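You operate a simulated robot arm through the tools that you are given. There is no shell and no other tool. Be economical: measure what you need, move in short steps, check, and stop when the job is done.

Carry out the task below with a simulated two-armed robot. There is one attempt and no reset: what you move stays moved.

JOB
Load the caddies for Car 6, then Car 4, onto the cart and shut its bar.
Fine: swing the cart bar open first; both caddies roll on down; the other caddies stay in their lanes and the low lane bar stays open.

It is judged by the outcome, as a careful person would: the job done as asked, and still so three seconds after it is handed in. It fails if anything else is knocked over, pushed out of place, dropped, spilled or broken.

ROBOT AND FRAMES
Two 7-joint arms with fingered hands on one trunk, on a base that drives. Base frame: it is fixed to the floor where the robot stands at the start and does not move with it; the origin is under the middle of the robot, x ahead of it, y to its left, z up. Readings come in mm, rad, newtons and seconds.
The left shoulder is at the start at [70, 142, 1089], the right one opposite. With the tool pointing down near the work surface each hand reaches from about 420 to 800 mm from the robot's upright axis, wherever it stands, measured 20 degrees to its own side. Places, roughly: cart bar [600, 0, 900]; line cart [800, -100, 800]; low lane bar [200, 600, 900]. Payload 3.6 kg a hand.
Tool frame (each hand has its own): the origin (TCP) lies between the finger pads and is the grasp point; the fingertips stand 25 mm ahead of it; z points along the fingers, y is the line along which they close. The gripper opens to 88 mm. The gripper's body begins 29 mm behind the TCP. The gripper is a hand of 5 fingers: y runs from the thumb to the fingers, the wrist lies at [-13, -97, -162] in the tool frame.
Orientation is told as [roll, pitch, yaw] about the base's x, y, z axes, in that order, counted from this pose: with the fingers straight down and the wrist toward the robot, the tool's x, y and z point along [0, 1, 0], [1, 0, 0] and [0, 0, -1] of the base frame.

CONTROLS
- The arms move only by the tool servo_tool. It takes "left_series", "right_series" or both (then of equal length, played together; a hand with none holds still); each is a list of rows, each a list of 2 entries, a list of its own where there are three numbers: the shift along the tool's x, y, z in m, then the turn, a rotation vector about the tool's x, y, z in degrees. In form: [[[dx, dy, dz], [ax, ay, az]], ...]. A call has 1 to 8 rows; each row shifts and turns the commanded pose from where the row before left it, along the tool's axes as they then stand. A row lasts 0.2 s, in which the tool goes at most 50 mm and 0.15 rad; a call with a longer step from one row to the next is refused whole. A pose out of reach is approached as far as the arm can. The call stops where the force on the tool passes 90 N (or 10 N more than at its start, if that is more) or the arm is blocked; 0.2 s more then pass. In this call time passes only in rows, and 0.2 s behind the last. The reply holds the time, the measured pose of the TCP, the force on the tool along the base axes, the opening and the grip force, in the units named above and with some noise, with the torque about the TCP (base axes, N m) and any sound that the robot's microphone picked up.
- Cameras (640 x 400 px; columns grow to the right, rows downward): "scene" is now at [128.1, 42.7, 1322.9]; the picture's right is [0.49, -0.87, 0.00], its down [-0.44, -0.25, -0.86] and it looks along [0.75, 0.42, -0.51] (base axes); focal length 231 px, centre (320, 200). "left" rides on the left gripper at [-59, -79, -105] in its tool frame; the picture's right is [-0.73, -0.32, 0.61], its down [0.62, -0.68, 0.38] and it looks along [0.29, 0.66, 0.70] (tool axes); focal length 234 px, centre (320, 200). "right" rides on the right gripper at [59, -79, -105] in its tool frame; the picture's right is [-0.73, 0.32, -0.61], its down [-0.62, -0.68, 0.38] and it looks along [-0.29, 0.66, 0.70] (tool axes); focal length 234 px, centre (320, 200). There is no depth. A picture from a camera that has moved, and an enlarged one, comes with that camera's place and axes in the base frame and with its lens.
- get_image(camera): a new picture of that camera. No time passes.
- raise_lower(by): slides the trunk up (or, below 0, down) by that many mm; the arms and the scene camera ride with it, the base frame stays. It gives what a move gives, with no picture.
- roll_base(legs): drives the robot by 1 to 6 legs, each [ahead, left, turn to the left] in mm, mm and rad, along the robot's own axes; the way and the turn of a leg run together, so that a leg with both is an arc; at most 1500 mm and 3.142 rad a leg. The arms and the cameras ride along, it lands a little off, and it stops where it bumps. It gives what a move gives.
- finger_targets(index, middle, ring, little, thumb_bend, thumb_turn, hand): sets how far each is bent, from 0 (flat) to 100 (curled in); at 30 the hand is open as for a grip, at 70 the pads meet at the TCP. One left out holds its place. A second passes; each finger stops where it meets its share of the squeeze, and holds until it gets a number again. It is the only way to open and close the hand. It gives what a move gives, with no picture; readings hold the bend of each and the force on index, middle, ring, little, thumb and palm. thumb_turn goes from beside the hand (0) to across from the fingers (100), as for a grip.
- turn_head(pan, tilt): turns the head with the scene camera to pan (to the left, within 1.501 rad either way) and tilt (down, from -0.506 to 1.204), counted from straight ahead of the robot. It gives what a move gives.
- zoom(camera, box): a new picture of the part [left, top, right, bottom] of that camera's present view, enlarged. No time passes.
- close_job(): hands the job in; it is judged then, once.

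Work in short steps. Places have to be worked out from the pictures, the camera data and where the tool is seen: move nearer, look again, correct. Check each grasp and each placing, and mend what went wrong. You have 120 turns and 100 pictures in all, those below and enlarged ones among them. Open the grippers and draw the arms clear of the work before you hand the job in, unless the task says otherwise; then end with one line.

The tools are called after "Emit:" as name(argument=value, ...) on one line, values as JSON. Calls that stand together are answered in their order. servo_tool: Moves the arms, as the interface text tells. Its arguments: {"type":"object","properties":{"left_series":{"type":"array","items":{"type":"array"}},"right_series":{"type":"array","items":{"type":"array"}}},"required":[]} The other tools are called the same way: raise_lower (by) slides the trunk up or down; finger_targets (index, middle, ring, little, thumb_bend, thumb_turn, hand) moves the fingers one by one; roll_base (legs) drives the base; turn_head (pan, tilt) turns the head that bears the scene camera; get_image (camera) takes a picture; zoom (camera, box) takes an enlarged picture of a part of a camera's view; close_job () hands the job in.

At the start:

```text
time: 0.0
left_tcp_pos: [448.7, 348.5, 1103.7]
left_tool_rot: [-0.001, 0.001, -0.001]
left_ft_force: [-0.2, 0.0, 0.1]
left_moment: [-0.01, 0.0, -0.01]
left_width: 87.9
left_finger_force: 0.1
left_shape: jaw
left_bend: [30.0, 30.0, 30.0, 30.0, 30.0, 98.0]
left_finger forces: [0.0, 0.0, 0.0, 0.1, 0.0, 0.0]
right_tcp_pos: [565.7, -34.3, 1062.0]
right_tool_rot: [0.001, 0.0, 0.003]
right_ft_force: [-0.3, -0.1, 0.1]
right_moment: [-0.01, -0.01, -0.01]
right_width: 87.7
right_finger_force: 0.0
right_shape: jaw
right_bend: [30.0, 30.0, 30.0, 30.0, 30.0, 98.0]
right_finger forces: [0.0, 0.1, 0.0, 0.0, 0.0, 0.0]
trunk travel left (down, up): [-625.0, 315.0]
robot x, y, heading: [1.1, -1.3, -0.008]
head pan, tilt: [0.515, 0.532]
```

scene: 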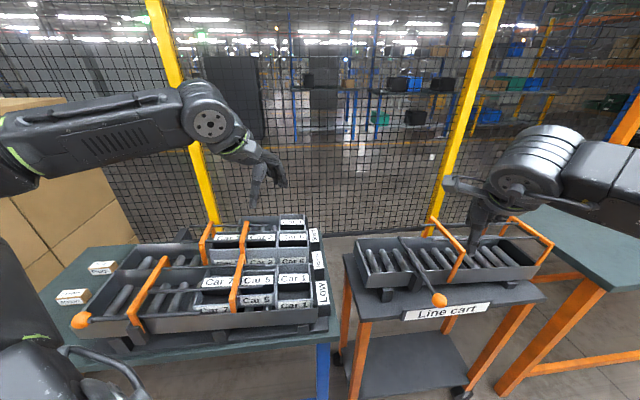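
right: 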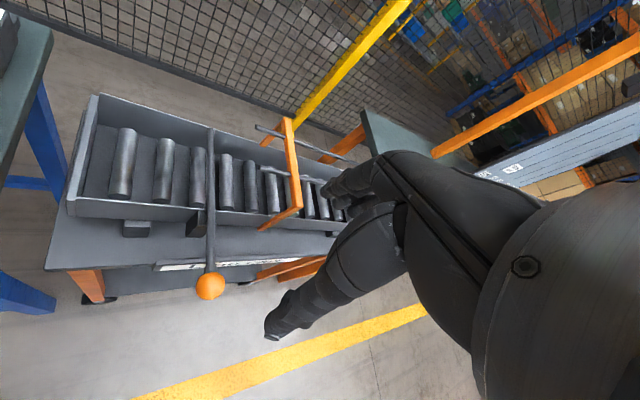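
left: 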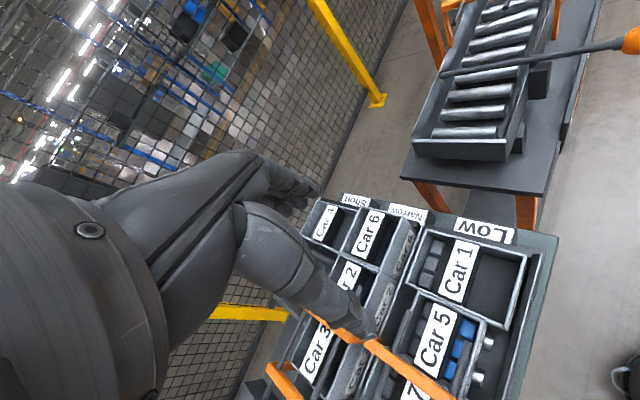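

I start by looking closer at the lanes and the cart from the scene camera.

Emit:
zoom(camera="scene", box=[60, 200, 340, 375])

Emit:
zoom(camera="scene", box=[330, 180, 570, 330])

Emit:
zoom(camera="left", box=[240, 180, 560, 400])

```text
2.29 times, centred on (200, 288) of scene
camera zoom: at [128.1, 42.7, 1322.9], right [0.49, -0.87, 0.0], down [-0.44, -0.25, -0.86], along [0.75, 0.42, -0.51], focal length 529 px, centre (594, 0)
```

zoom: 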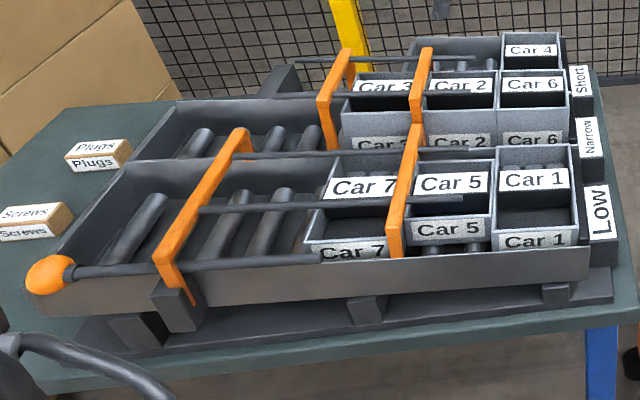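

```text
2.67 times, centred on (450, 255) of scene
camera zoom: at [128.1, 42.7, 1322.9], right [0.49, -0.87, 0.0], down [-0.44, -0.25, -0.86], along [0.75, 0.42, -0.51], focal length 617 px, centre (-27, 53)
```

zoom: 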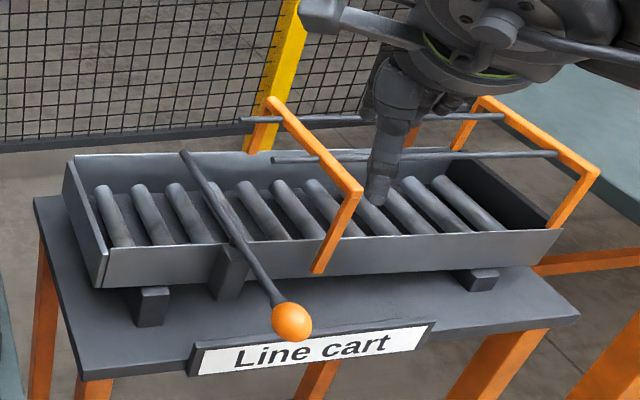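

```text
1.82 times, centred on (400, 290) of left
camera zoom: at [368.6, 289.0, 1209.9], right [-0.32, -0.73, -0.61], down [-0.68, 0.62, -0.38], along [0.66, 0.29, -0.7], focal length 426 px, centre (174, 36)
```

zoom: 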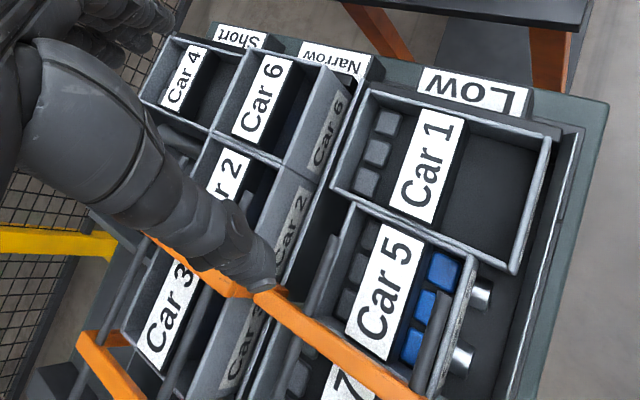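

From the two pictures I triangulate the cart bar's ball at about (559, -27, 855), its pivot post near (642, 30, 850), and the bar's far end near (755, 108, 845), so the bar is shut square across the cart. The cart and lanes run along about (0.56, -0.83), downhill toward -y. I turn the right hand in place so it can straddle the ball from above.

Emit:
servo_tool(right_series=[[[0, 0, 0], [0, 0, -8.5]], [[0, 0, 0], [0, 0, -8.5]], [[0, 0, 0], [0, 0, -8.5]], [[0, 0, 0], [0, 0, -8.5]], [[0, 0, 0], [0, 0, -8.5]], [[0, 0, 0], [0, 0, -8.5]], [[0, 0, 0], [0, 0, -8.5]], [[0, 0, 0], [0, 0, -8.5]]])

Emit:
servo_tool(right_series=[[[0, 0, 0], [0, 0, -8]], [[0, 0, 0], [0, 0, -8]], [[0, 0, 0], [0, 0, -6]]])

Emit:
get_image(camera="right")

Emit:
get_image(camera="scene")

```text
time: 1.8
left_tcp_pos: [448.7, 347.8, 1103.5]
left_tool_rot: [-0.001, 0.0, 0.001]
left_ft_force: [-0.7, 0.4, -0.5]
left_moment: [0.0, 0.01, 0.03]
left_width: 87.7
left_finger_force: 0.1
left_shape: jaw
left_bend: [30.0, 30.0, 30.0, 30.0, 30.0, 98.0]
left_finger forces: [0.0, 0.0, 0.1, 0.0, 0.0, 0.1]
right_tcp_pos: [565.9, -34.3, 1061.5]
right_tool_rot: [-0.002, -0.001, 0.891]
right_ft_force: [-0.3, -0.6, -0.2]
right_moment: [-0.02, -0.01, 0.04]
right_width: 87.8
right_finger_force: 0.0
right_shape: jaw
right_bend: [30.0, 30.0, 30.0, 30.0, 30.0, 98.0]
right_finger forces: [0.1, 0.0, 0.0, 0.1, 0.0, 0.0]
right hand out of reach, approached as far as the arm can: row 7, 8
trunk travel left (down, up): [-625.0, 315.0]
robot x, y, heading: [2.1, -1.6, 0.001]
head pan, tilt: [0.515, 0.532]
```

```text
time: 2.6
left_tcp_pos: [448.7, 347.8, 1104.3]
left_tool_rot: [0.0, -0.001, 0.001]
left_ft_force: [-0.3, -0.4, -0.4]
left_moment: [-0.01, 0.03, 0.01]
left_width: 87.8
left_finger_force: 0.1
left_shape: jaw
left_bend: [30.0, 30.0, 30.0, 30.0, 30.0, 98.0]
left_finger forces: [0.1, 0.1, 0.0, 0.0, 0.0, 0.1]
right_tcp_pos: [566.4, -36.0, 1061.3]
right_tool_rot: [-0.002, 0.0, 0.892]
right_ft_force: [-0.3, 0.5, -0.2]
right_moment: [0.03, -0.04, 0.02]
right_width: 87.7
right_finger_force: 0.1
right_shape: jaw
right_bend: [30.0, 30.0, 30.0, 30.0, 30.0, 98.0]
right_finger forces: [0.0, 0.0, 0.0, 0.0, 0.1, 0.1]
right hand out of reach, approached as far as the arm can: row 1, 2, 3
trunk travel left (down, up): [-625.0, 315.0]
robot x, y, heading: [-0.8, -0.8, 0.0]
head pan, tilt: [0.515, 0.532]
```

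```text
93 pictures are left
camera right: at [469.7, -59.9, 1166.2], right [0.77, -0.21, 0.61], down [0.06, -0.92, -0.38], along [0.64, 0.33, -0.7], focal length 234 px, centre (320, 200)
```

right: 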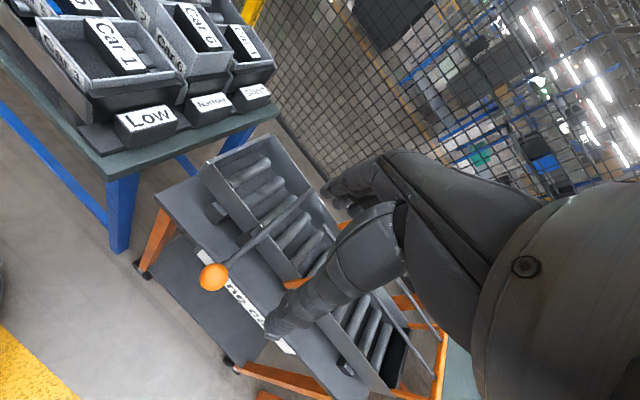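

```text
92 pictures are left
camera scene: at [128.1, 42.7, 1322.9], right [0.49, -0.87, 0.0], down [-0.44, -0.25, -0.86], along [0.75, 0.42, -0.51], focal length 231 px, centre (320, 200)
```

scene: 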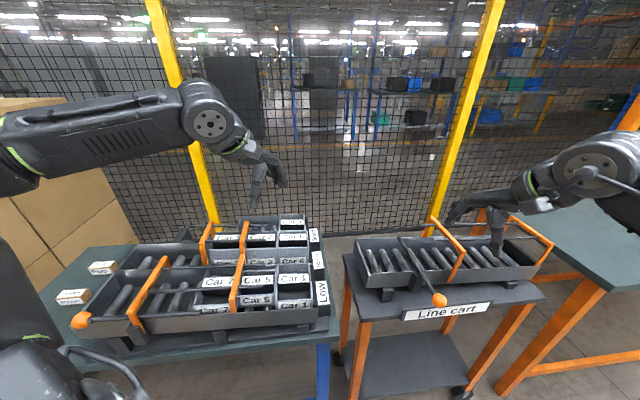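

The right hand's yaw tops out at 51°, so instead I will close the fingers and push the rod with them as a peg, from the downhill side. First I shift it beside the rod while still high, and check how the commanded frame behaves.

Emit:
finger_targets(hand="right", index=72, middle=72, ring=72, little=72, thumb_bend=72)

Emit:
servo_tool(right_series=[[[-0.041, 0.019, 0], [0, 0, 0]], [[0, 0, 0.02], [0, 0, 0]]])

```text
time: 3.6
left_tcp_pos: [449.2, 347.4, 1103.2]
left_tool_rot: [-0.001, 0.001, 0.0]
left_ft_force: [-0.1, 0.2, 0.1]
left_moment: [0.03, 0.02, 0.0]
left_width: 87.7
left_finger_force: 0.1
left_shape: jaw
left_bend: [30.0, 30.0, 30.0, 30.0, 30.0, 98.0]
left_finger forces: [0.0, 0.0, 0.0, 0.1, 0.0, 0.0]
right_tcp_pos: [567.9, -35.4, 1060.8]
right_tool_rot: [-0.002, -0.002, 0.892]
right_ft_force: [0.2, -0.1, 0.6]
right_moment: [0.02, 0.0, -0.02]
right_width: 0.0
right_finger_force: 0.0
right_shape: fingers
right_bend: [72.0, 72.0, 72.0, 72.0, 71.0, 98.0]
right_finger forces: [0.0, 0.0, 0.0, 0.0, 0.0, 0.0]
trunk travel left (down, up): [-625.0, 315.0]
robot x, y, heading: [0.1, 1.8, -0.001]
head pan, tilt: [0.515, 0.532]
```

```text
time: 4.2
left_tcp_pos: [449.2, 348.2, 1103.2]
left_tool_rot: [-0.001, 0.001, -0.001]
left_ft_force: [0.0, 0.2, -0.7]
left_moment: [0.0, 0.0, 0.01]
left_width: 87.8
left_finger_force: 0.0
left_shape: jaw
left_bend: [30.0, 30.0, 30.0, 30.0, 30.0, 98.0]
left_finger forces: [0.1, 0.0, 0.1, 0.0, 0.0, 0.0]
right_tcp_pos: [566.8, -36.6, 1042.1]
right_tool_rot: [0.0, 0.001, 0.893]
right_ft_force: [0.0, -0.9, -0.2]
right_moment: [-0.03, 0.02, -0.01]
right_width: 0.1
right_finger_force: 0.1
right_shape: fingers
right_bend: [72.0, 72.0, 72.0, 72.0, 71.0, 98.0]
right_finger forces: [0.1, 0.1, 0.0, 0.1, 0.0, 0.1]
right hand out of reach, approached as far as the arm can: row 1
trunk travel left (down, up): [-625.0, 315.0]
robot x, y, heading: [1.2, -1.6, -0.003]
head pan, tilt: [0.515, 0.532]
```

That orientation sits at the joint limit and the shift was refused, so I back the yaw off by 25° and then shift beside the rod.

Emit:
servo_tool(right_series=[[[0, 0, 0], [0, 0, 8.5]], [[0, 0, 0], [0, 0, 8.5]], [[0, 0, 0], [0, 0, 8.5]], [[-0.029, 0.035, 0], [0, 0, 0]], [[0, 0, 0.045], [0, 0, 0]], [[0, 0, 0.045], [0, 0, 0]]])

Emit:
get_image(camera="scene")

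Emit:
get_image(camera="right")

```text
time: 5.6
left_tcp_pos: [449.9, 347.6, 1104.3]
left_tool_rot: [0.001, 0.0, 0.0]
left_ft_force: [0.1, -0.6, 0.4]
left_moment: [0.01, 0.0, -0.02]
left_width: 87.7
left_finger_force: 0.1
left_shape: jaw
left_bend: [30.0, 30.0, 30.0, 30.0, 30.0, 98.0]
left_finger forces: [0.0, 0.0, 0.0, 0.0, 0.0, 0.0]
right_tcp_pos: [610.9, -46.8, 952.0]
right_tool_rot: [-0.001, -0.001, 0.446]
right_ft_force: [0.1, -0.1, -0.4]
right_moment: [-0.01, -0.02, 0.02]
right_width: 0.1
right_finger_force: 0.0
right_shape: fingers
right_bend: [72.0, 72.0, 72.0, 72.0, 71.0, 98.0]
right_finger forces: [0.1, 0.0, 0.0, 0.1, 0.0, 0.1]
trunk travel left (down, up): [-625.0, 315.0]
robot x, y, heading: [3.9, 0.2, -0.005]
head pan, tilt: [0.515, 0.532]
```

```text
91 pictures are left
camera scene: at [128.8, 42.4, 1322.9], right [0.49, -0.87, 0.0], down [-0.44, -0.25, -0.86], along [0.75, 0.42, -0.51], focal length 231 px, centre (320, 200)
```

scene: 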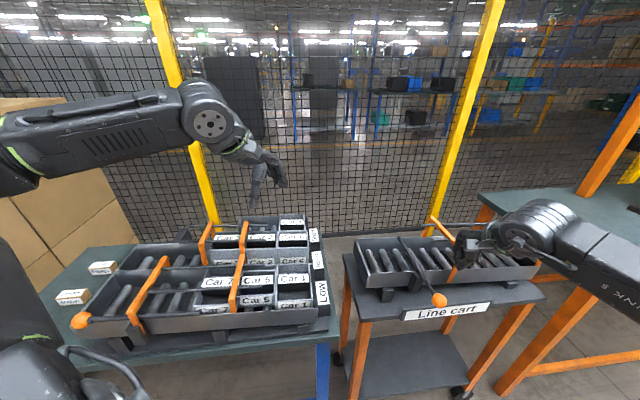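

```text
90 pictures are left
camera right: at [513.5, -28.4, 1056.4], right [0.6, -0.52, 0.61], down [-0.35, -0.86, -0.38], along [0.72, 0.02, -0.7], focal length 234 px, centre (320, 200)
```

right: 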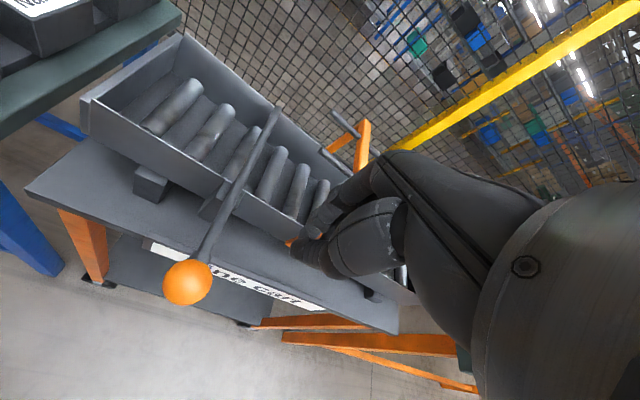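

The hand stands downhill of the rod as planned, and the ball re-triangulates to (557, -26, 855). I lower the fingertips to just below rod height and start the push.

Emit:
servo_tool(right_series=[[[0, 0, 0.045], [0, 0, 0]], [[0, 0, 0.044], [0, 0, 0]], [[0.018, -0.002, 0], [0, 0, 0]], [[0.018, -0.002, 0], [0, 0, 0]], [[0.018, -0.002, 0], [0, 0, 0]], [[0.018, -0.002, 0], [0, 0, 0]]])

Emit:
get_image(camera="right")

Emit:
zoom(camera="scene", box=[330, 180, 570, 330])

```text
time: 7.0
left_tcp_pos: [447.5, 348.8, 1103.7]
left_tool_rot: [0.0, 0.001, 0.0]
left_ft_force: [-0.6, -0.8, 0.5]
left_moment: [-0.02, -0.01, 0.01]
left_width: 87.8
left_finger_force: 0.0
left_shape: jaw
left_bend: [30.0, 30.0, 30.0, 30.0, 30.0, 98.0]
left_finger forces: [0.1, 0.1, 0.1, 0.0, 0.0, 0.1]
right_tcp_pos: [570.8, 15.9, 863.0]
right_tool_rot: [-0.001, -0.001, 0.445]
right_ft_force: [0.1, 0.1, -0.3]
right_moment: [-0.01, 0.03, -0.03]
right_width: 0.3
right_finger_force: 0.0
right_shape: fingers
right_bend: [72.0, 72.0, 72.0, 72.0, 71.0, 98.0]
right_finger forces: [0.2, 0.1, 0.1, 0.0, 0.0, 0.0]
trunk travel left (down, up): [-625.0, 315.0]
robot x, y, heading: [0.3, -0.9, -0.001]
head pan, tilt: [0.515, 0.532]
```

```text
89 pictures are left
camera right: at [473.5, 34.7, 967.4], right [0.6, -0.52, 0.61], down [-0.35, -0.86, -0.38], along [0.72, 0.02, -0.7], focal length 234 px, centre (320, 200)
```

right: 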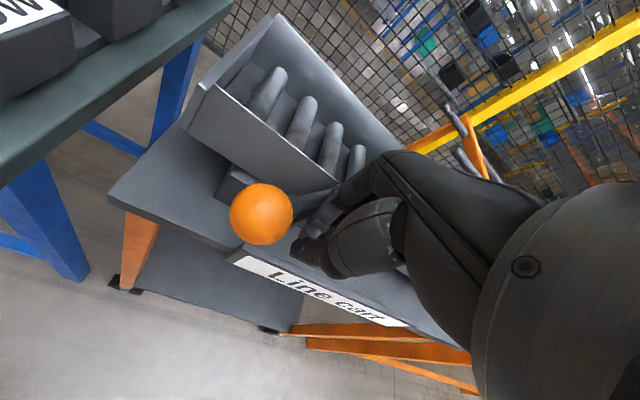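

```text
2.67 times, centred on (450, 255) of scene
camera zoom: at [128.0, 43.4, 1322.9], right [0.49, -0.87, 0.0], down [-0.44, -0.25, -0.86], along [0.75, 0.42, -0.51], focal length 617 px, centre (-27, 53)
```

zoom: 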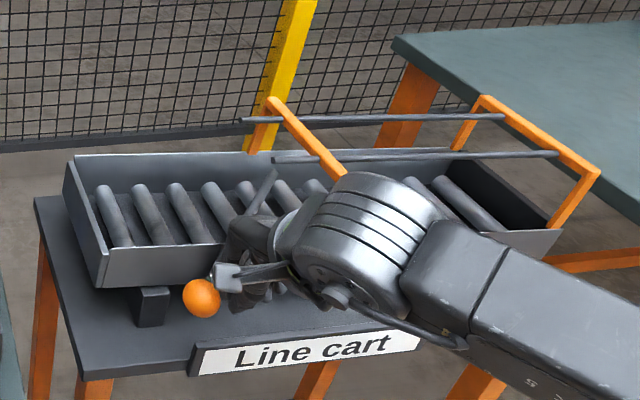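

The bar is swinging: the ball is now near (544, 47), about 49° round. I finish the arc, moving mostly +y, to lay the bar along the near wall.

Emit:
servo_tool(right_series=[[[0.013, 0.0075, 0], [0, 0, 0]], [[0.013, 0.0085, 0], [0, 0, 0]], [[0.014, 0.009, 0], [0, 0, 0]]])

Emit:
get_image(camera="right")

Emit:
zoom(camera="scene", box=[330, 180, 570, 330])

```text
time: 7.8
left_tcp_pos: [447.6, 347.0, 1104.8]
left_tool_rot: [-0.001, 0.001, -0.001]
left_ft_force: [0.1, 0.0, -0.1]
left_moment: [0.01, -0.03, -0.03]
left_width: 87.9
left_finger_force: 0.0
left_shape: jaw
left_bend: [30.0, 30.0, 30.0, 30.0, 30.0, 98.0]
left_finger forces: [0.0, 0.0, 0.0, 0.0, 0.1, 0.0]
right_tcp_pos: [576.1, 62.0, 863.6]
right_tool_rot: [-0.001, -0.003, 0.445]
right_ft_force: [-1.8, -1.0, 1.9]
right_moment: [-0.02, -0.03, -0.04]
right_width: 0.0
right_finger_force: 1.5
right_shape: fingers
right_bend: [72.0, 72.0, 72.0, 72.0, 71.0, 98.0]
right_finger forces: [0.0, 3.0, 0.0, 0.0, 0.0, 0.1]
trunk travel left (down, up): [-625.0, 315.0]
robot x, y, heading: [1.8, 1.8, -0.007]
head pan, tilt: [0.515, 0.532]
```

```text
87 pictures are left
camera right: at [478.3, 80.6, 968.7], right [0.6, -0.52, 0.61], down [-0.35, -0.86, -0.38], along [0.72, 0.02, -0.69], focal length 234 px, centre (320, 200)
```

right: 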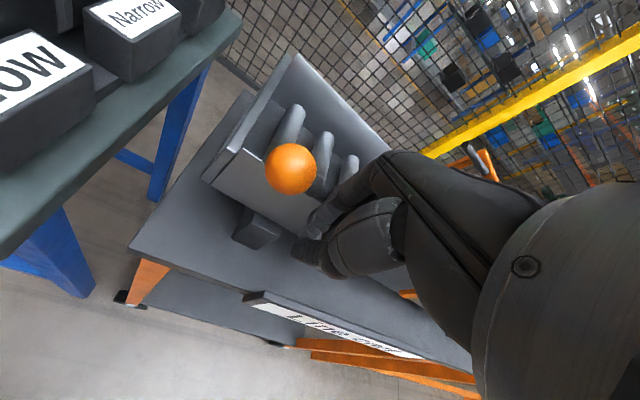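

```text
2.67 times, centred on (450, 255) of scene
camera zoom: at [127.0, 42.1, 1323.1], right [0.49, -0.87, 0.0], down [-0.44, -0.25, -0.86], along [0.75, 0.42, -0.51], focal length 617 px, centre (-27, 53)
```

zoom: 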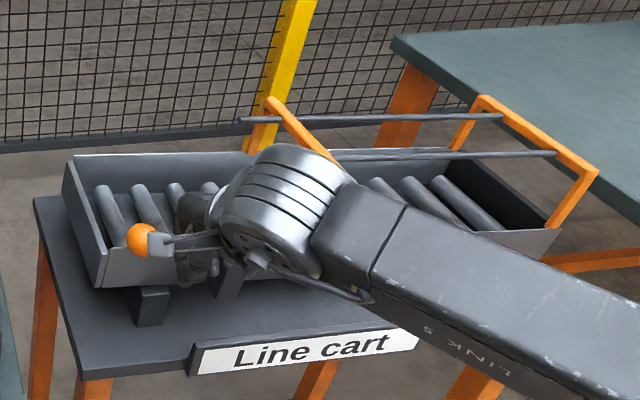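

The ball is now near (584, 108), so the bar lies along the near wall and is open. I back the right hand off and lift it clear, then look at the result.

Emit:
servo_tool(right_series=[[[-0.005, -0.025, 0], [0, 0, 0]], [[0, 0, -0.045], [0, 0, 0]], [[0, 0, -0.045], [0, 0, 0]], [[0, 0, -0.045], [0, 0, 0]], [[-0.04, -0.02, -0.02], [0, 0, 0]], [[-0.04, -0.02, -0.02], [0, 0, 0]], [[-0.04, -0.02, 0], [0, 0, 0]], [[-0.04, -0.02, 0], [0, 0, 0]]])

Emit:
get_image(camera="scene")

Emit:
get_image(camera="right")

```text
time: 9.6
left_tcp_pos: [448.8, 345.2, 1103.9]
left_tool_rot: [0.003, -0.001, 0.0]
left_ft_force: [-0.7, 0.0, -0.1]
left_moment: [0.01, 0.01, -0.01]
left_width: 87.6
left_finger_force: 0.0
left_shape: jaw
left_bend: [30.0, 30.0, 30.0, 30.0, 30.0, 98.0]
left_finger forces: [0.1, 0.1, 0.0, 0.1, 0.1, 0.0]
right_tcp_pos: [553.3, -133.6, 1038.7]
right_tool_rot: [0.003, -0.002, 0.448]
right_ft_force: [-0.2, -0.8, -0.3]
right_moment: [-0.01, -0.03, 0.0]
right_width: 0.0
right_finger_force: 0.0
right_shape: fingers
right_bend: [72.0, 72.0, 72.0, 72.0, 71.0, 98.0]
right_finger forces: [0.0, 0.1, 0.0, 0.0, 0.1, 0.1]
trunk travel left (down, up): [-625.0, 315.0]
robot x, y, heading: [-0.7, -1.6, -0.0]
head pan, tilt: [0.515, 0.532]
```

```text
85 pictures are left
camera scene: at [127.7, 40.7, 1323.1], right [0.49, -0.87, 0.0], down [-0.44, -0.25, -0.86], along [0.75, 0.43, -0.51], focal length 231 px, centre (320, 200)
```

scene: 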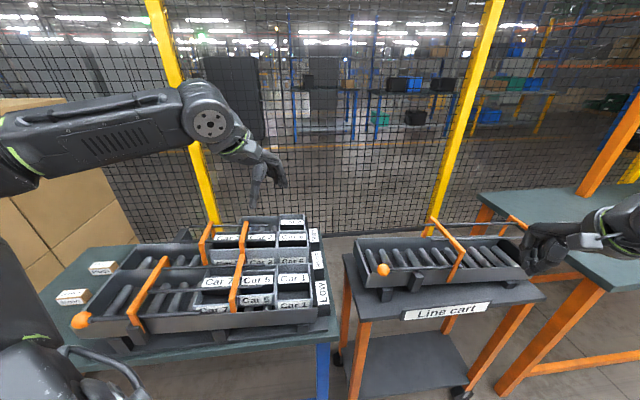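

```text
84 pictures are left
camera right: at [455.2, -114.9, 1142.9], right [0.6, -0.52, 0.61], down [-0.34, -0.86, -0.39], along [0.72, 0.02, -0.7], focal length 234 px, centre (320, 200)
```

right: 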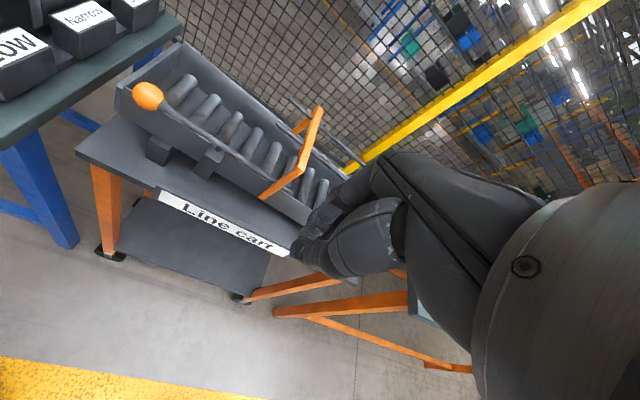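

The bar is open along the near wall. Next I raise the trunk for a steeper view of the caddies, which also gives a known baseline for triangulation.

Emit:
raise_lower(by=250)

Emit:
turn_head(pan=0.55, tilt=0.85)

Emit:
get_image(camera="scene")

Emit:
get_image(camera="left")

```text
time: 12.2
left_tcp_pos: [448.1, 348.8, 1355.1]
left_tool_rot: [0.0, 0.0, 0.002]
left_ft_force: [-0.3, 0.4, 0.2]
left_moment: [0.0, -0.01, -0.02]
left_width: 87.9
left_finger_force: 0.0
left_shape: jaw
left_bend: [30.0, 30.0, 30.0, 30.0, 30.0, 98.0]
left_finger forces: [0.0, 0.1, 0.0, 0.0, 0.0, 0.0]
right_tcp_pos: [553.9, -132.5, 1287.9]
right_tool_rot: [0.0, 0.002, 0.447]
right_ft_force: [0.5, 0.4, -0.6]
right_moment: [-0.01, 0.01, -0.04]
right_width: 0.0
right_finger_force: 0.1
right_shape: fingers
right_bend: [72.0, 72.0, 72.0, 72.0, 71.0, 97.0]
right_finger forces: [0.1, 0.1, 0.1, 0.0, 0.0, 0.0]
trunk travel left (down, up): [-875.0, 65.0]
robot x, y, heading: [4.2, -1.3, 0.0]
head pan, tilt: [0.515, 0.532]
```

```text
time: 13.0
left_tcp_pos: [448.7, 347.9, 1354.5]
left_tool_rot: [0.0, 0.0, 0.0]
left_ft_force: [-0.6, 0.1, -0.6]
left_moment: [-0.02, 0.02, 0.0]
left_width: 87.6
left_finger_force: 0.1
left_shape: jaw
left_bend: [30.0, 30.0, 30.0, 30.0, 30.0, 98.0]
left_finger forces: [0.0, 0.1, 0.0, 0.0, 0.0, 0.0]
right_tcp_pos: [553.7, -130.9, 1288.2]
right_tool_rot: [-0.001, 0.001, 0.447]
right_ft_force: [-0.8, 0.7, -0.3]
right_moment: [0.0, 0.0, 0.0]
right_width: 0.0
right_finger_force: 0.0
right_shape: fingers
right_bend: [72.0, 72.0, 72.0, 72.0, 71.0, 97.0]
right_finger forces: [0.0, 0.1, 0.0, 0.1, 0.0, 0.1]
trunk travel left (down, up): [-875.0, 65.0]
robot x, y, heading: [-1.1, -1.9, 0.003]
head pan, tilt: [0.55, 0.85]
```

```text
83 pictures are left
camera scene: at [116.4, 39.1, 1546.0], right [0.52, -0.85, 0.0], down [-0.64, -0.39, -0.66], along [0.56, 0.35, -0.75], focal length 231 px, centre (320, 200)
```

scene: 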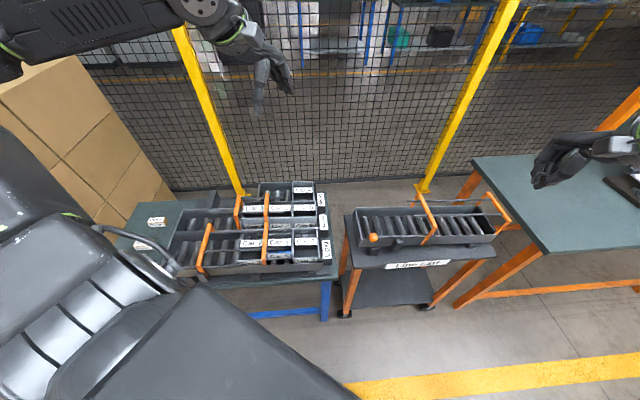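

```text
82 pictures are left
camera left: at [368.7, 289.0, 1459.9], right [-0.32, -0.73, -0.61], down [-0.68, 0.62, -0.38], along [0.66, 0.29, -0.7], focal length 234 px, centre (320, 200)
```

left: 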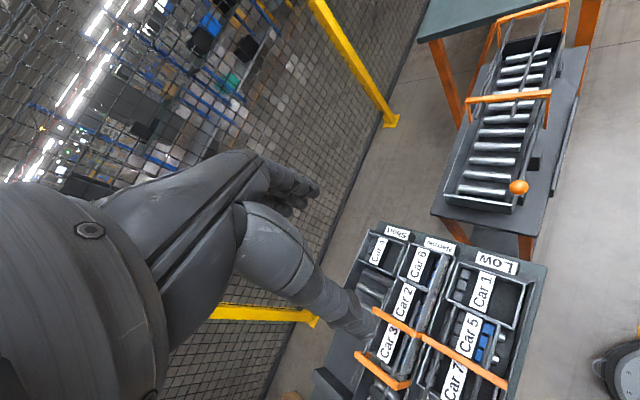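

Emit:
zoom(camera="left", box=[350, 210, 550, 335])

Emit:
zoom(camera="scene", box=[190, 170, 350, 270])

Emit:
zoom(camera="scene", box=[340, 180, 520, 292])

Emit:
zoom(camera="left", box=[420, 0, 620, 250])

```text
3.20 times, centred on (450, 272) of left
camera zoom: at [368.7, 289.0, 1459.9], right [-0.32, -0.73, -0.61], down [-0.68, 0.62, -0.38], along [0.66, 0.29, -0.7], focal length 749 px, centre (-96, -32)
```

zoom: 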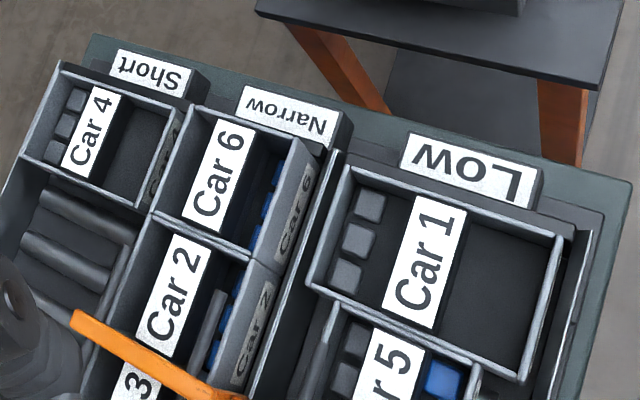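

```text
4.00 times, centred on (270, 220) of scene
camera zoom: at [116.4, 39.1, 1546.0], right [0.52, -0.85, 0.0], down [-0.64, -0.39, -0.66], along [0.56, 0.35, -0.75], focal length 926 px, centre (520, 120)
```

zoom: 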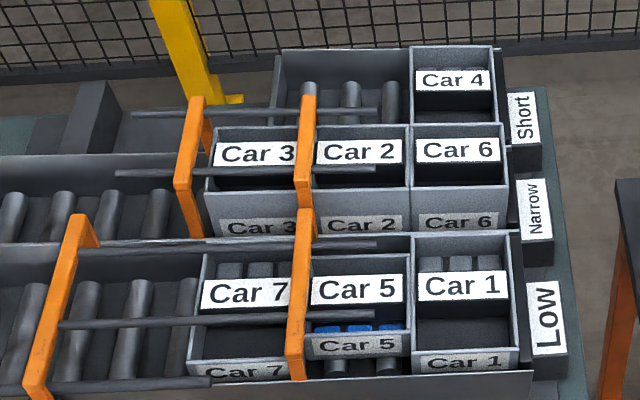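

```text
3.56 times, centred on (430, 236) of scene
camera zoom: at [116.4, 39.1, 1546.0], right [0.52, -0.85, 0.0], down [-0.64, -0.39, -0.66], along [0.56, 0.35, -0.75], focal length 823 px, centre (-71, 72)
```

zoom: 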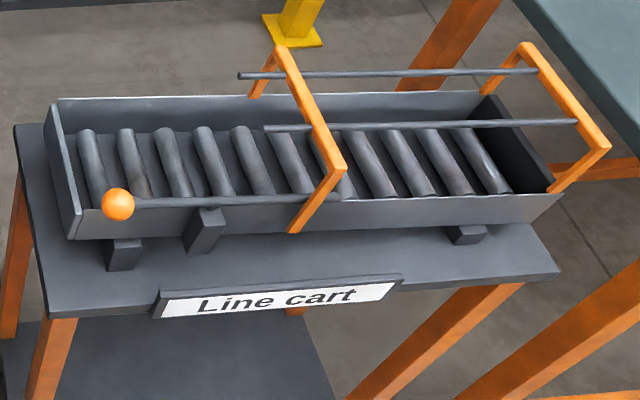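

```text
1.60 times, centred on (520, 125) of left
camera zoom: at [368.7, 289.0, 1459.9], right [-0.32, -0.73, -0.61], down [-0.68, 0.62, -0.38], along [0.66, 0.29, -0.7], focal length 375 px, centre (0, 320)
```

zoom: 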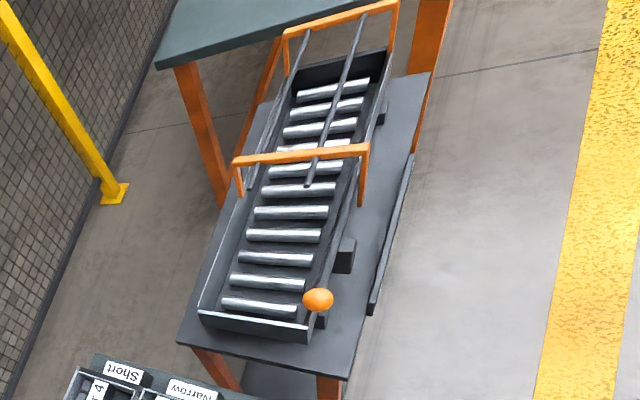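

Triangulating the Car 6 caddy's top corners gives a box about 74 mm wide across its lane and 87 mm long along it, with its top near z 888, so the hand may be able to grip it across. I zoom further to judge the gaps either side.

Emit:
zoom(camera="left", box=[350, 215, 460, 300])

Emit:
zoom(camera="scene", box=[260, 170, 340, 230])

```text
4.71 times, centred on (405, 258) of left
camera zoom: at [368.7, 289.0, 1459.9], right [-0.32, -0.73, -0.61], down [-0.68, 0.62, -0.38], along [0.66, 0.29, -0.7], focal length 1102 px, centre (-80, -71)
```

zoom: 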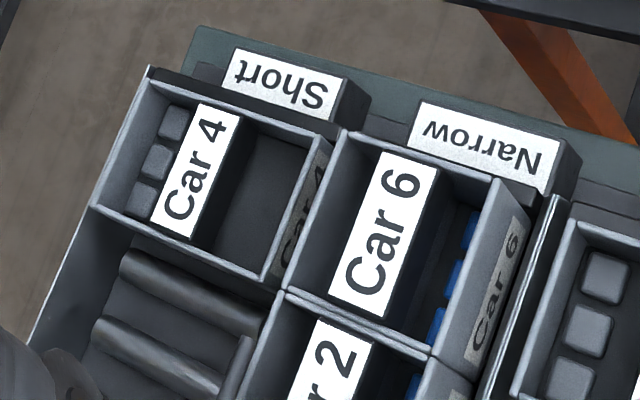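

```text
6.67 times, centred on (300, 200) of scene
camera zoom: at [116.4, 39.1, 1546.0], right [0.52, -0.85, 0.0], down [-0.64, -0.39, -0.66], along [0.56, 0.35, -0.75], focal length 1543 px, centre (453, 200)
```

zoom: 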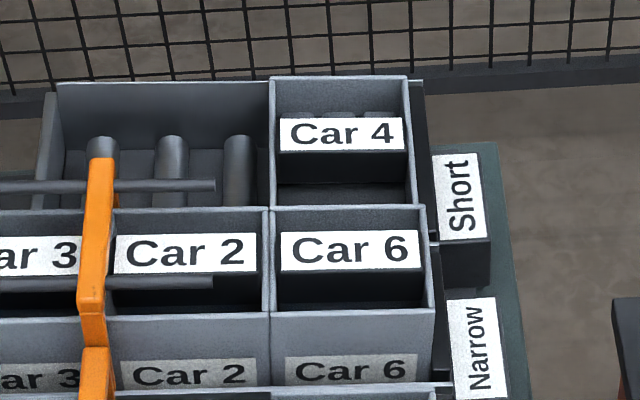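

Car 6 stands about 20 mm taller than Car 4, with a gap of about 20 mm between them, so a cross-lane grip with the left hand at yaw ≈ 33° looks workable. Car 4 is about 110 mm wide, so it will need a wall pinch. I lower the trunk back and turn the left hand.

Emit:
raise_lower(by=-250)

Emit:
servo_tool(left_series=[[[0, 0, 0], [0, 0, -8.2]], [[0, 0, 0], [0, 0, -8.2]], [[0, 0, 0], [0, 0, -8.2]], [[0, 0, 0], [0, 0, -8.0]], [[0, 0.048, 0], [0, 0, 0]], [[0, 0.048, 0], [0, 0, 0]], [[-0.025, 0.0, 0.035], [0, 0, 0]], [[0, 0, 0.045], [0, 0, 0]]])

Emit:
get_image(camera="left")

Emit:
get_image(camera="scene")

```text
time: 15.6
left_tcp_pos: [449.2, 347.0, 1104.4]
left_tool_rot: [0.0, 0.002, 0.0]
left_ft_force: [0.4, -0.8, 0.0]
left_moment: [-0.03, -0.01, 0.02]
left_width: 87.5
left_finger_force: 0.0
left_shape: jaw
left_bend: [30.0, 30.0, 30.0, 30.0, 30.0, 98.0]
left_finger forces: [0.0, 0.0, 0.0, 0.0, 0.0, 0.0]
right_tcp_pos: [553.4, -131.5, 1039.0]
right_tool_rot: [-0.001, 0.0, 0.447]
right_ft_force: [-0.3, 0.2, -0.5]
right_moment: [-0.03, 0.0, -0.02]
right_width: 0.0
right_finger_force: 0.1
right_shape: fingers
right_bend: [72.0, 72.0, 72.0, 72.0, 71.0, 97.0]
right_finger forces: [0.0, 0.0, 0.1, 0.1, 0.1, 0.0]
trunk travel left (down, up): [-625.0, 315.0]
robot x, y, heading: [2.1, 0.1, -0.003]
head pan, tilt: [0.55, 0.85]
```

```text
time: 17.4
left_tcp_pos: [543.7, 379.7, 1022.8]
left_tool_rot: [-0.001, 0.002, 0.569]
left_ft_force: [-0.3, 0.1, -0.8]
left_moment: [-0.03, -0.01, 0.0]
left_width: 87.8
left_finger_force: 0.0
left_shape: jaw
left_bend: [30.0, 30.0, 30.0, 30.0, 30.0, 98.0]
left_finger forces: [0.0, 0.0, 0.1, 0.1, 0.0, 0.0]
right_tcp_pos: [554.8, -130.4, 1036.6]
right_tool_rot: [-0.003, 0.001, 0.446]
right_ft_force: [1.0, -0.2, 0.1]
right_moment: [-0.05, 0.02, 0.0]
right_width: 0.0
right_finger_force: 0.2
right_shape: fingers
right_bend: [72.0, 72.0, 72.0, 72.0, 71.0, 97.0]
right_finger forces: [0.1, 0.0, 0.1, 0.0, 0.0, 0.0]
trunk travel left (down, up): [-625.0, 315.0]
robot x, y, heading: [1.9, 0.6, -0.003]
head pan, tilt: [0.55, 0.85]
```

```text
75 pictures are left
camera left: at [508.6, 287.6, 1129.1], right [0.12, -0.79, -0.61], down [-0.91, 0.16, -0.38], along [0.4, 0.6, -0.7], focal length 234 px, centre (320, 200)
```

left: 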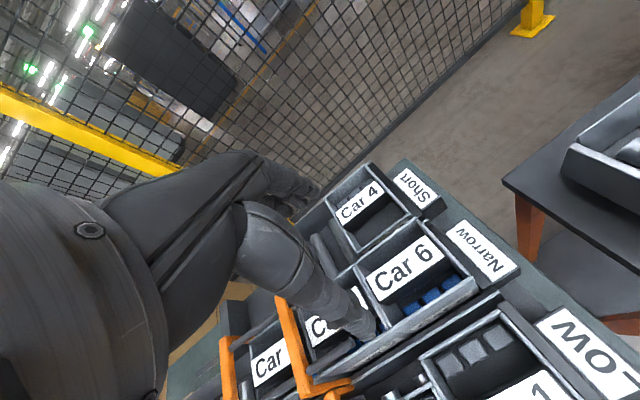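

```text
74 pictures are left
camera scene: at [117.1, 40.6, 1295.8], right [0.52, -0.85, 0.0], down [-0.64, -0.39, -0.66], along [0.56, 0.34, -0.75], focal length 231 px, centre (320, 200)
```

scene: 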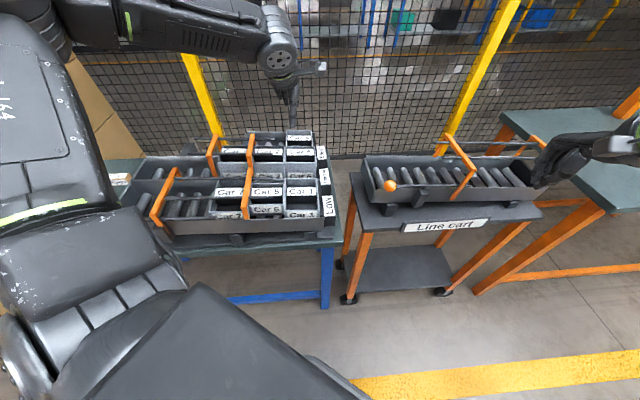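

Emit:
zoom(camera="left", box=[290, 140, 530, 300])

Emit:
zoom(camera="scene", box=[240, 120, 340, 225])

```text
2.50 times, centred on (410, 220) of left
camera zoom: at [508.6, 287.6, 1129.1], right [0.12, -0.79, -0.61], down [-0.91, 0.16, -0.38], along [0.4, 0.6, -0.7], focal length 585 px, centre (95, 150)
```

zoom: 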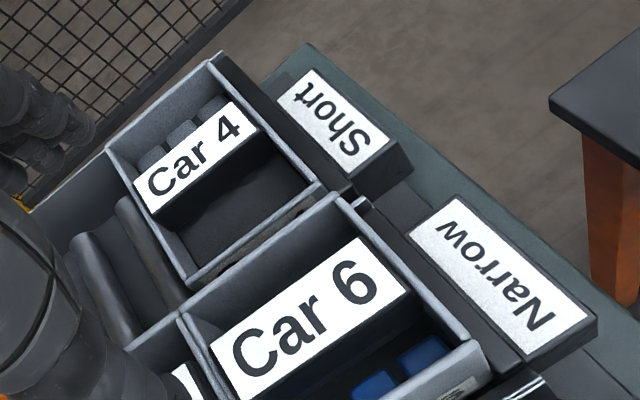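

```text
3.81 times, centred on (290, 172) of scene
camera zoom: at [117.1, 40.6, 1295.8], right [0.52, -0.85, 0.0], down [-0.64, -0.39, -0.66], along [0.56, 0.34, -0.75], focal length 882 px, centre (434, 305)
```

zoom: 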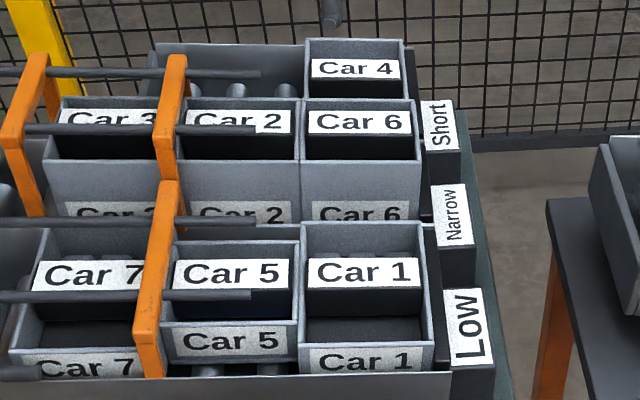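

Refined from the close view, Car 6's top corners give a centre of (547, 372), z ≈ 886, with the lane axis at about 35°. Car 4's top is near z 868 and the gap is about 16 mm. I align the left hand over it and descend to just above the rim.

Emit:
servo_tool(left_series=[[[0, 0, 0], [0, 0, -2.4]], [[-0.008, -0.002, 0.04], [0, 0, 0]], [[0, 0, 0.04], [0, 0, 0]], [[0, 0, 0.02], [0, 0, 0]]])

Emit:
get_image(camera="left")

Emit:
zoom(camera="scene", box=[240, 90, 340, 225])

```text
time: 18.4
left_tcp_pos: [546.5, 370.6, 924.3]
left_tool_rot: [-0.001, 0.0, 0.609]
left_ft_force: [-0.1, 0.3, 0.6]
left_moment: [-0.01, -0.01, 0.01]
left_width: 87.8
left_finger_force: 0.1
left_shape: jaw
left_bend: [30.0, 30.0, 30.0, 30.0, 30.0, 98.0]
left_finger forces: [0.0, 0.1, 0.0, 0.0, 0.1, 0.0]
right_tcp_pos: [552.1, -131.9, 1038.4]
right_tool_rot: [-0.001, 0.0, 0.446]
right_ft_force: [0.0, 0.7, -0.7]
right_moment: [-0.03, -0.03, 0.04]
right_width: 0.0
right_finger_force: 0.1
right_shape: fingers
right_bend: [72.0, 72.0, 72.0, 72.0, 71.0, 97.0]
right_finger forces: [0.0, 0.0, 0.0, 0.1, 0.0, 0.1]
trunk travel left (down, up): [-625.0, 315.0]
robot x, y, heading: [4.0, 1.0, 0.005]
head pan, tilt: [0.55, 0.85]
```

```text
71 pictures are left
camera left: at [514.4, 277.9, 1029.8], right [0.15, -0.78, -0.61], down [-0.92, 0.12, -0.38], along [0.37, 0.61, -0.7], focal length 234 px, centre (320, 200)
```

left: 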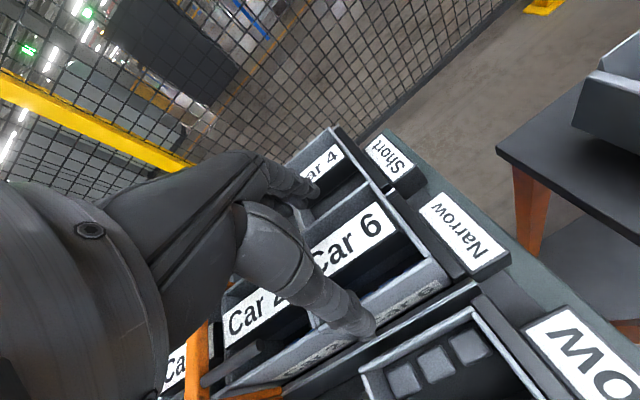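

```text
2.96 times, centred on (290, 158) of scene
camera zoom: at [116.6, 39.2, 1295.9], right [0.52, -0.85, 0.0], down [-0.64, -0.39, -0.66], along [0.56, 0.34, -0.75], focal length 686 px, centre (409, 326)
```

zoom: 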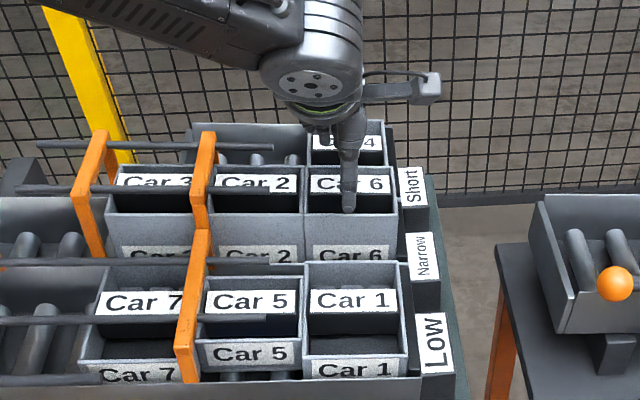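

The thumb tip projects just outside Car 6's near rim and is centred along its length, matching the estimate. I lower to z ≈ 895, keeping the fingertips above Car 4's rim, then close gently.

Emit:
servo_tool(left_series=[[[0, 0, 0.015], [0, 0, 0]], [[0, 0, 0.014], [0, 0, 0]]])

Emit:
finger_targets(hand="left", index=40, middle=40, ring=40, little=40, thumb_bend=40)

Emit:
get_image(camera="left")

```text
time: 19.0
left_tcp_pos: [545.9, 369.3, 895.3]
left_tool_rot: [0.001, 0.0, 0.611]
left_ft_force: [0.6, 1.6, 1.1]
left_moment: [0.04, -0.07, -0.02]
left_width: 88.0
left_finger_force: 0.1
left_shape: jaw
left_bend: [29.0, 30.0, 30.0, 30.0, 30.0, 98.0]
left_finger forces: [1.8, 0.2, 0.1, 0.0, 0.1, 0.0]
right_tcp_pos: [553.6, -131.1, 1038.5]
right_tool_rot: [0.0, 0.001, 0.447]
right_ft_force: [0.1, 0.1, -0.3]
right_moment: [-0.01, 0.02, 0.0]
right_width: 0.1
right_finger_force: 0.0
right_shape: fingers
right_bend: [72.0, 72.0, 72.0, 72.0, 71.0, 97.0]
right_finger forces: [0.0, 0.1, 0.0, 0.0, 0.0, 0.0]
trunk travel left (down, up): [-625.0, 315.0]
robot x, y, heading: [0.1, -0.4, 0.001]
head pan, tilt: [0.55, 0.85]
```

```text
time: 20.0
left_tcp_pos: [546.3, 370.5, 894.9]
left_tool_rot: [0.0, 0.001, 0.61]
left_ft_force: [6.6, 4.4, 6.8]
left_moment: [0.22, -0.27, -0.05]
left_width: 76.9
left_finger_force: 7.7
left_shape: fingers
left_bend: [33.0, 36.0, 36.0, 40.0, 35.0, 97.0]
left_finger forces: [5.4, 3.2, 2.9, 0.0, 3.5, 0.0]
right_tcp_pos: [554.1, -130.4, 1038.2]
right_tool_rot: [0.001, 0.001, 0.446]
right_ft_force: [0.5, 0.1, -1.0]
right_moment: [0.01, -0.03, 0.02]
right_width: 0.0
right_finger_force: 0.0
right_shape: fingers
right_bend: [72.0, 72.0, 72.0, 72.0, 71.0, 97.0]
right_finger forces: [0.0, 0.1, 0.1, 0.0, 0.0, 0.0]
trunk travel left (down, up): [-625.0, 315.0]
robot x, y, heading: [-0.8, -2.2, 0.004]
head pan, tilt: [0.55, 0.85]
```

```text
69 pictures are left
camera left: at [514.5, 277.5, 1001.3], right [0.15, -0.78, -0.61], down [-0.92, 0.12, -0.38], along [0.37, 0.61, -0.7], focal length 234 px, centre (320, 200)
```

left: 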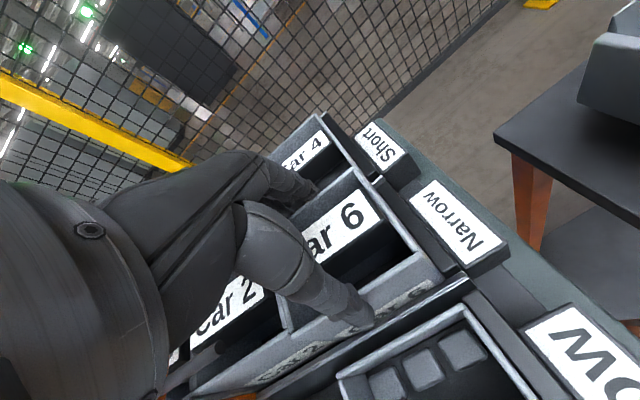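

The width reads 76.9 mm, matching the box. The index stopped early and the little finger has no contact, so I zoom in to see how the fingers sit.

Emit:
zoom(camera="left", box=[230, 130, 450, 350])

Emit:
zoom(camera="scene", box=[250, 90, 340, 200])

```text
1.82 times, centred on (340, 240) of left
camera zoom: at [514.5, 277.5, 1001.3], right [0.15, -0.78, -0.61], down [-0.92, 0.12, -0.38], along [0.37, 0.61, -0.7], focal length 426 px, centre (284, 127)
```

zoom: 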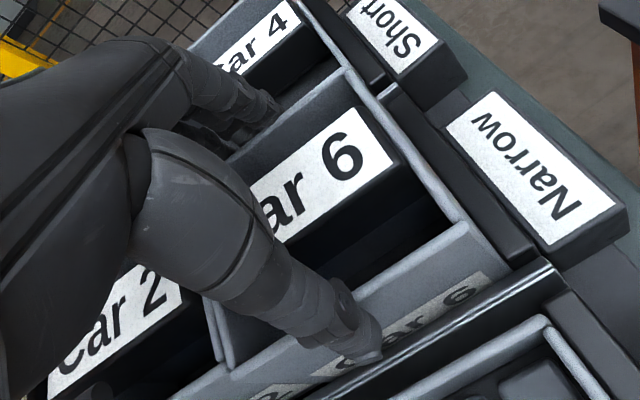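

```text
3.64 times, centred on (295, 145) of scene
camera zoom: at [116.5, 39.3, 1295.9], right [0.52, -0.85, 0.0], down [-0.64, -0.39, -0.66], along [0.56, 0.34, -0.75], focal length 841 px, centre (411, 400)
```

zoom: 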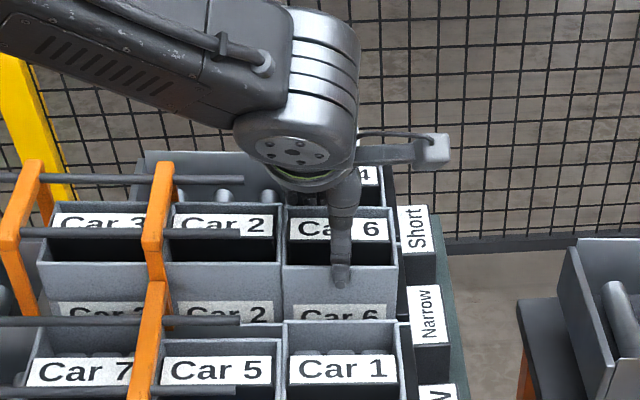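

It looks centred; the little finger is simply short of the rim. I firm up the grip and lift by 10 mm as a test.

Emit:
finger_targets(hand="left", index=55, middle=55, ring=55, thumb_bend=60)

Emit:
servo_tool(left_series=[[[0, 0, -0.005], [0, 0, 0]], [[0, 0, -0.005], [0, 0, 0]]])

Emit:
get_image(camera="left")

```text
time: 21.0
left_tcp_pos: [547.1, 371.2, 896.2]
left_tool_rot: [0.0, -0.001, 0.611]
left_ft_force: [17.2, 12.1, 18.6]
left_moment: [0.68, -0.79, -0.36]
left_width: 74.8
left_finger_force: 23.2
left_shape: fingers
left_bend: [35.0, 41.0, 39.0, 40.0, 37.0, 97.0]
left_finger forces: [13.6, 10.2, 10.9, 0.0, 12.5, 0.0]
right_tcp_pos: [554.4, -131.6, 1038.1]
right_tool_rot: [0.0, 0.002, 0.448]
right_ft_force: [0.7, -0.4, -0.3]
right_moment: [0.03, -0.03, -0.02]
right_width: 0.0
right_finger_force: 0.2
right_shape: fingers
right_bend: [72.0, 72.0, 72.0, 72.0, 71.0, 97.0]
right_finger forces: [0.0, 0.0, 0.1, 0.0, 0.0, 0.0]
trunk travel left (down, up): [-625.0, 315.0]
robot x, y, heading: [0.5, 1.6, -0.002]
head pan, tilt: [0.55, 0.85]
```

```text
time: 21.6
left_tcp_pos: [546.8, 369.5, 905.9]
left_tool_rot: [0.001, -0.001, 0.611]
left_ft_force: [13.5, 7.2, 12.8]
left_moment: [0.55, -0.6, -0.22]
left_width: 50.3
left_finger_force: 12.2
left_shape: fingers
left_bend: [44.0, 46.0, 46.0, 40.0, 49.0, 97.0]
left_finger forces: [6.2, 7.0, 7.0, 0.0, 3.2, 0.1]
right_tcp_pos: [553.2, -131.8, 1038.5]
right_tool_rot: [0.001, -0.002, 0.446]
right_ft_force: [-0.6, 0.2, 0.3]
right_moment: [0.0, 0.0, 0.0]
right_width: 0.0
right_finger_force: 0.0
right_shape: fingers
right_bend: [72.0, 72.0, 72.0, 72.0, 71.0, 97.0]
right_finger forces: [0.0, 0.0, 0.1, 0.1, 0.0, 0.1]
trunk travel left (down, up): [-625.0, 315.0]
robot x, y, heading: [0.9, 2.4, 0.0]
head pan, tilt: [0.55, 0.85]
```

```text
66 pictures are left
camera left: at [513.8, 276.5, 1012.1], right [0.15, -0.78, -0.61], down [-0.91, 0.12, -0.39], along [0.37, 0.61, -0.69], focal length 234 px, centre (320, 200)
```

left: 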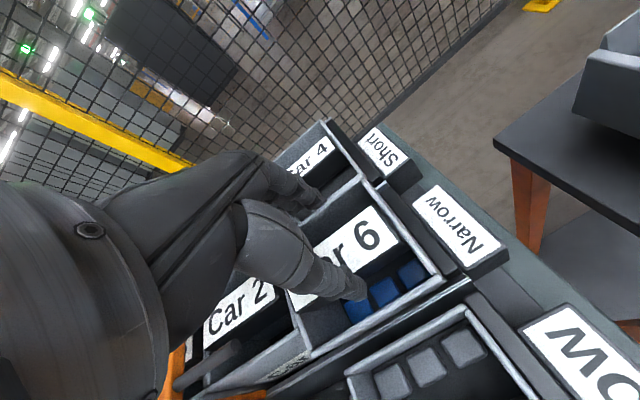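

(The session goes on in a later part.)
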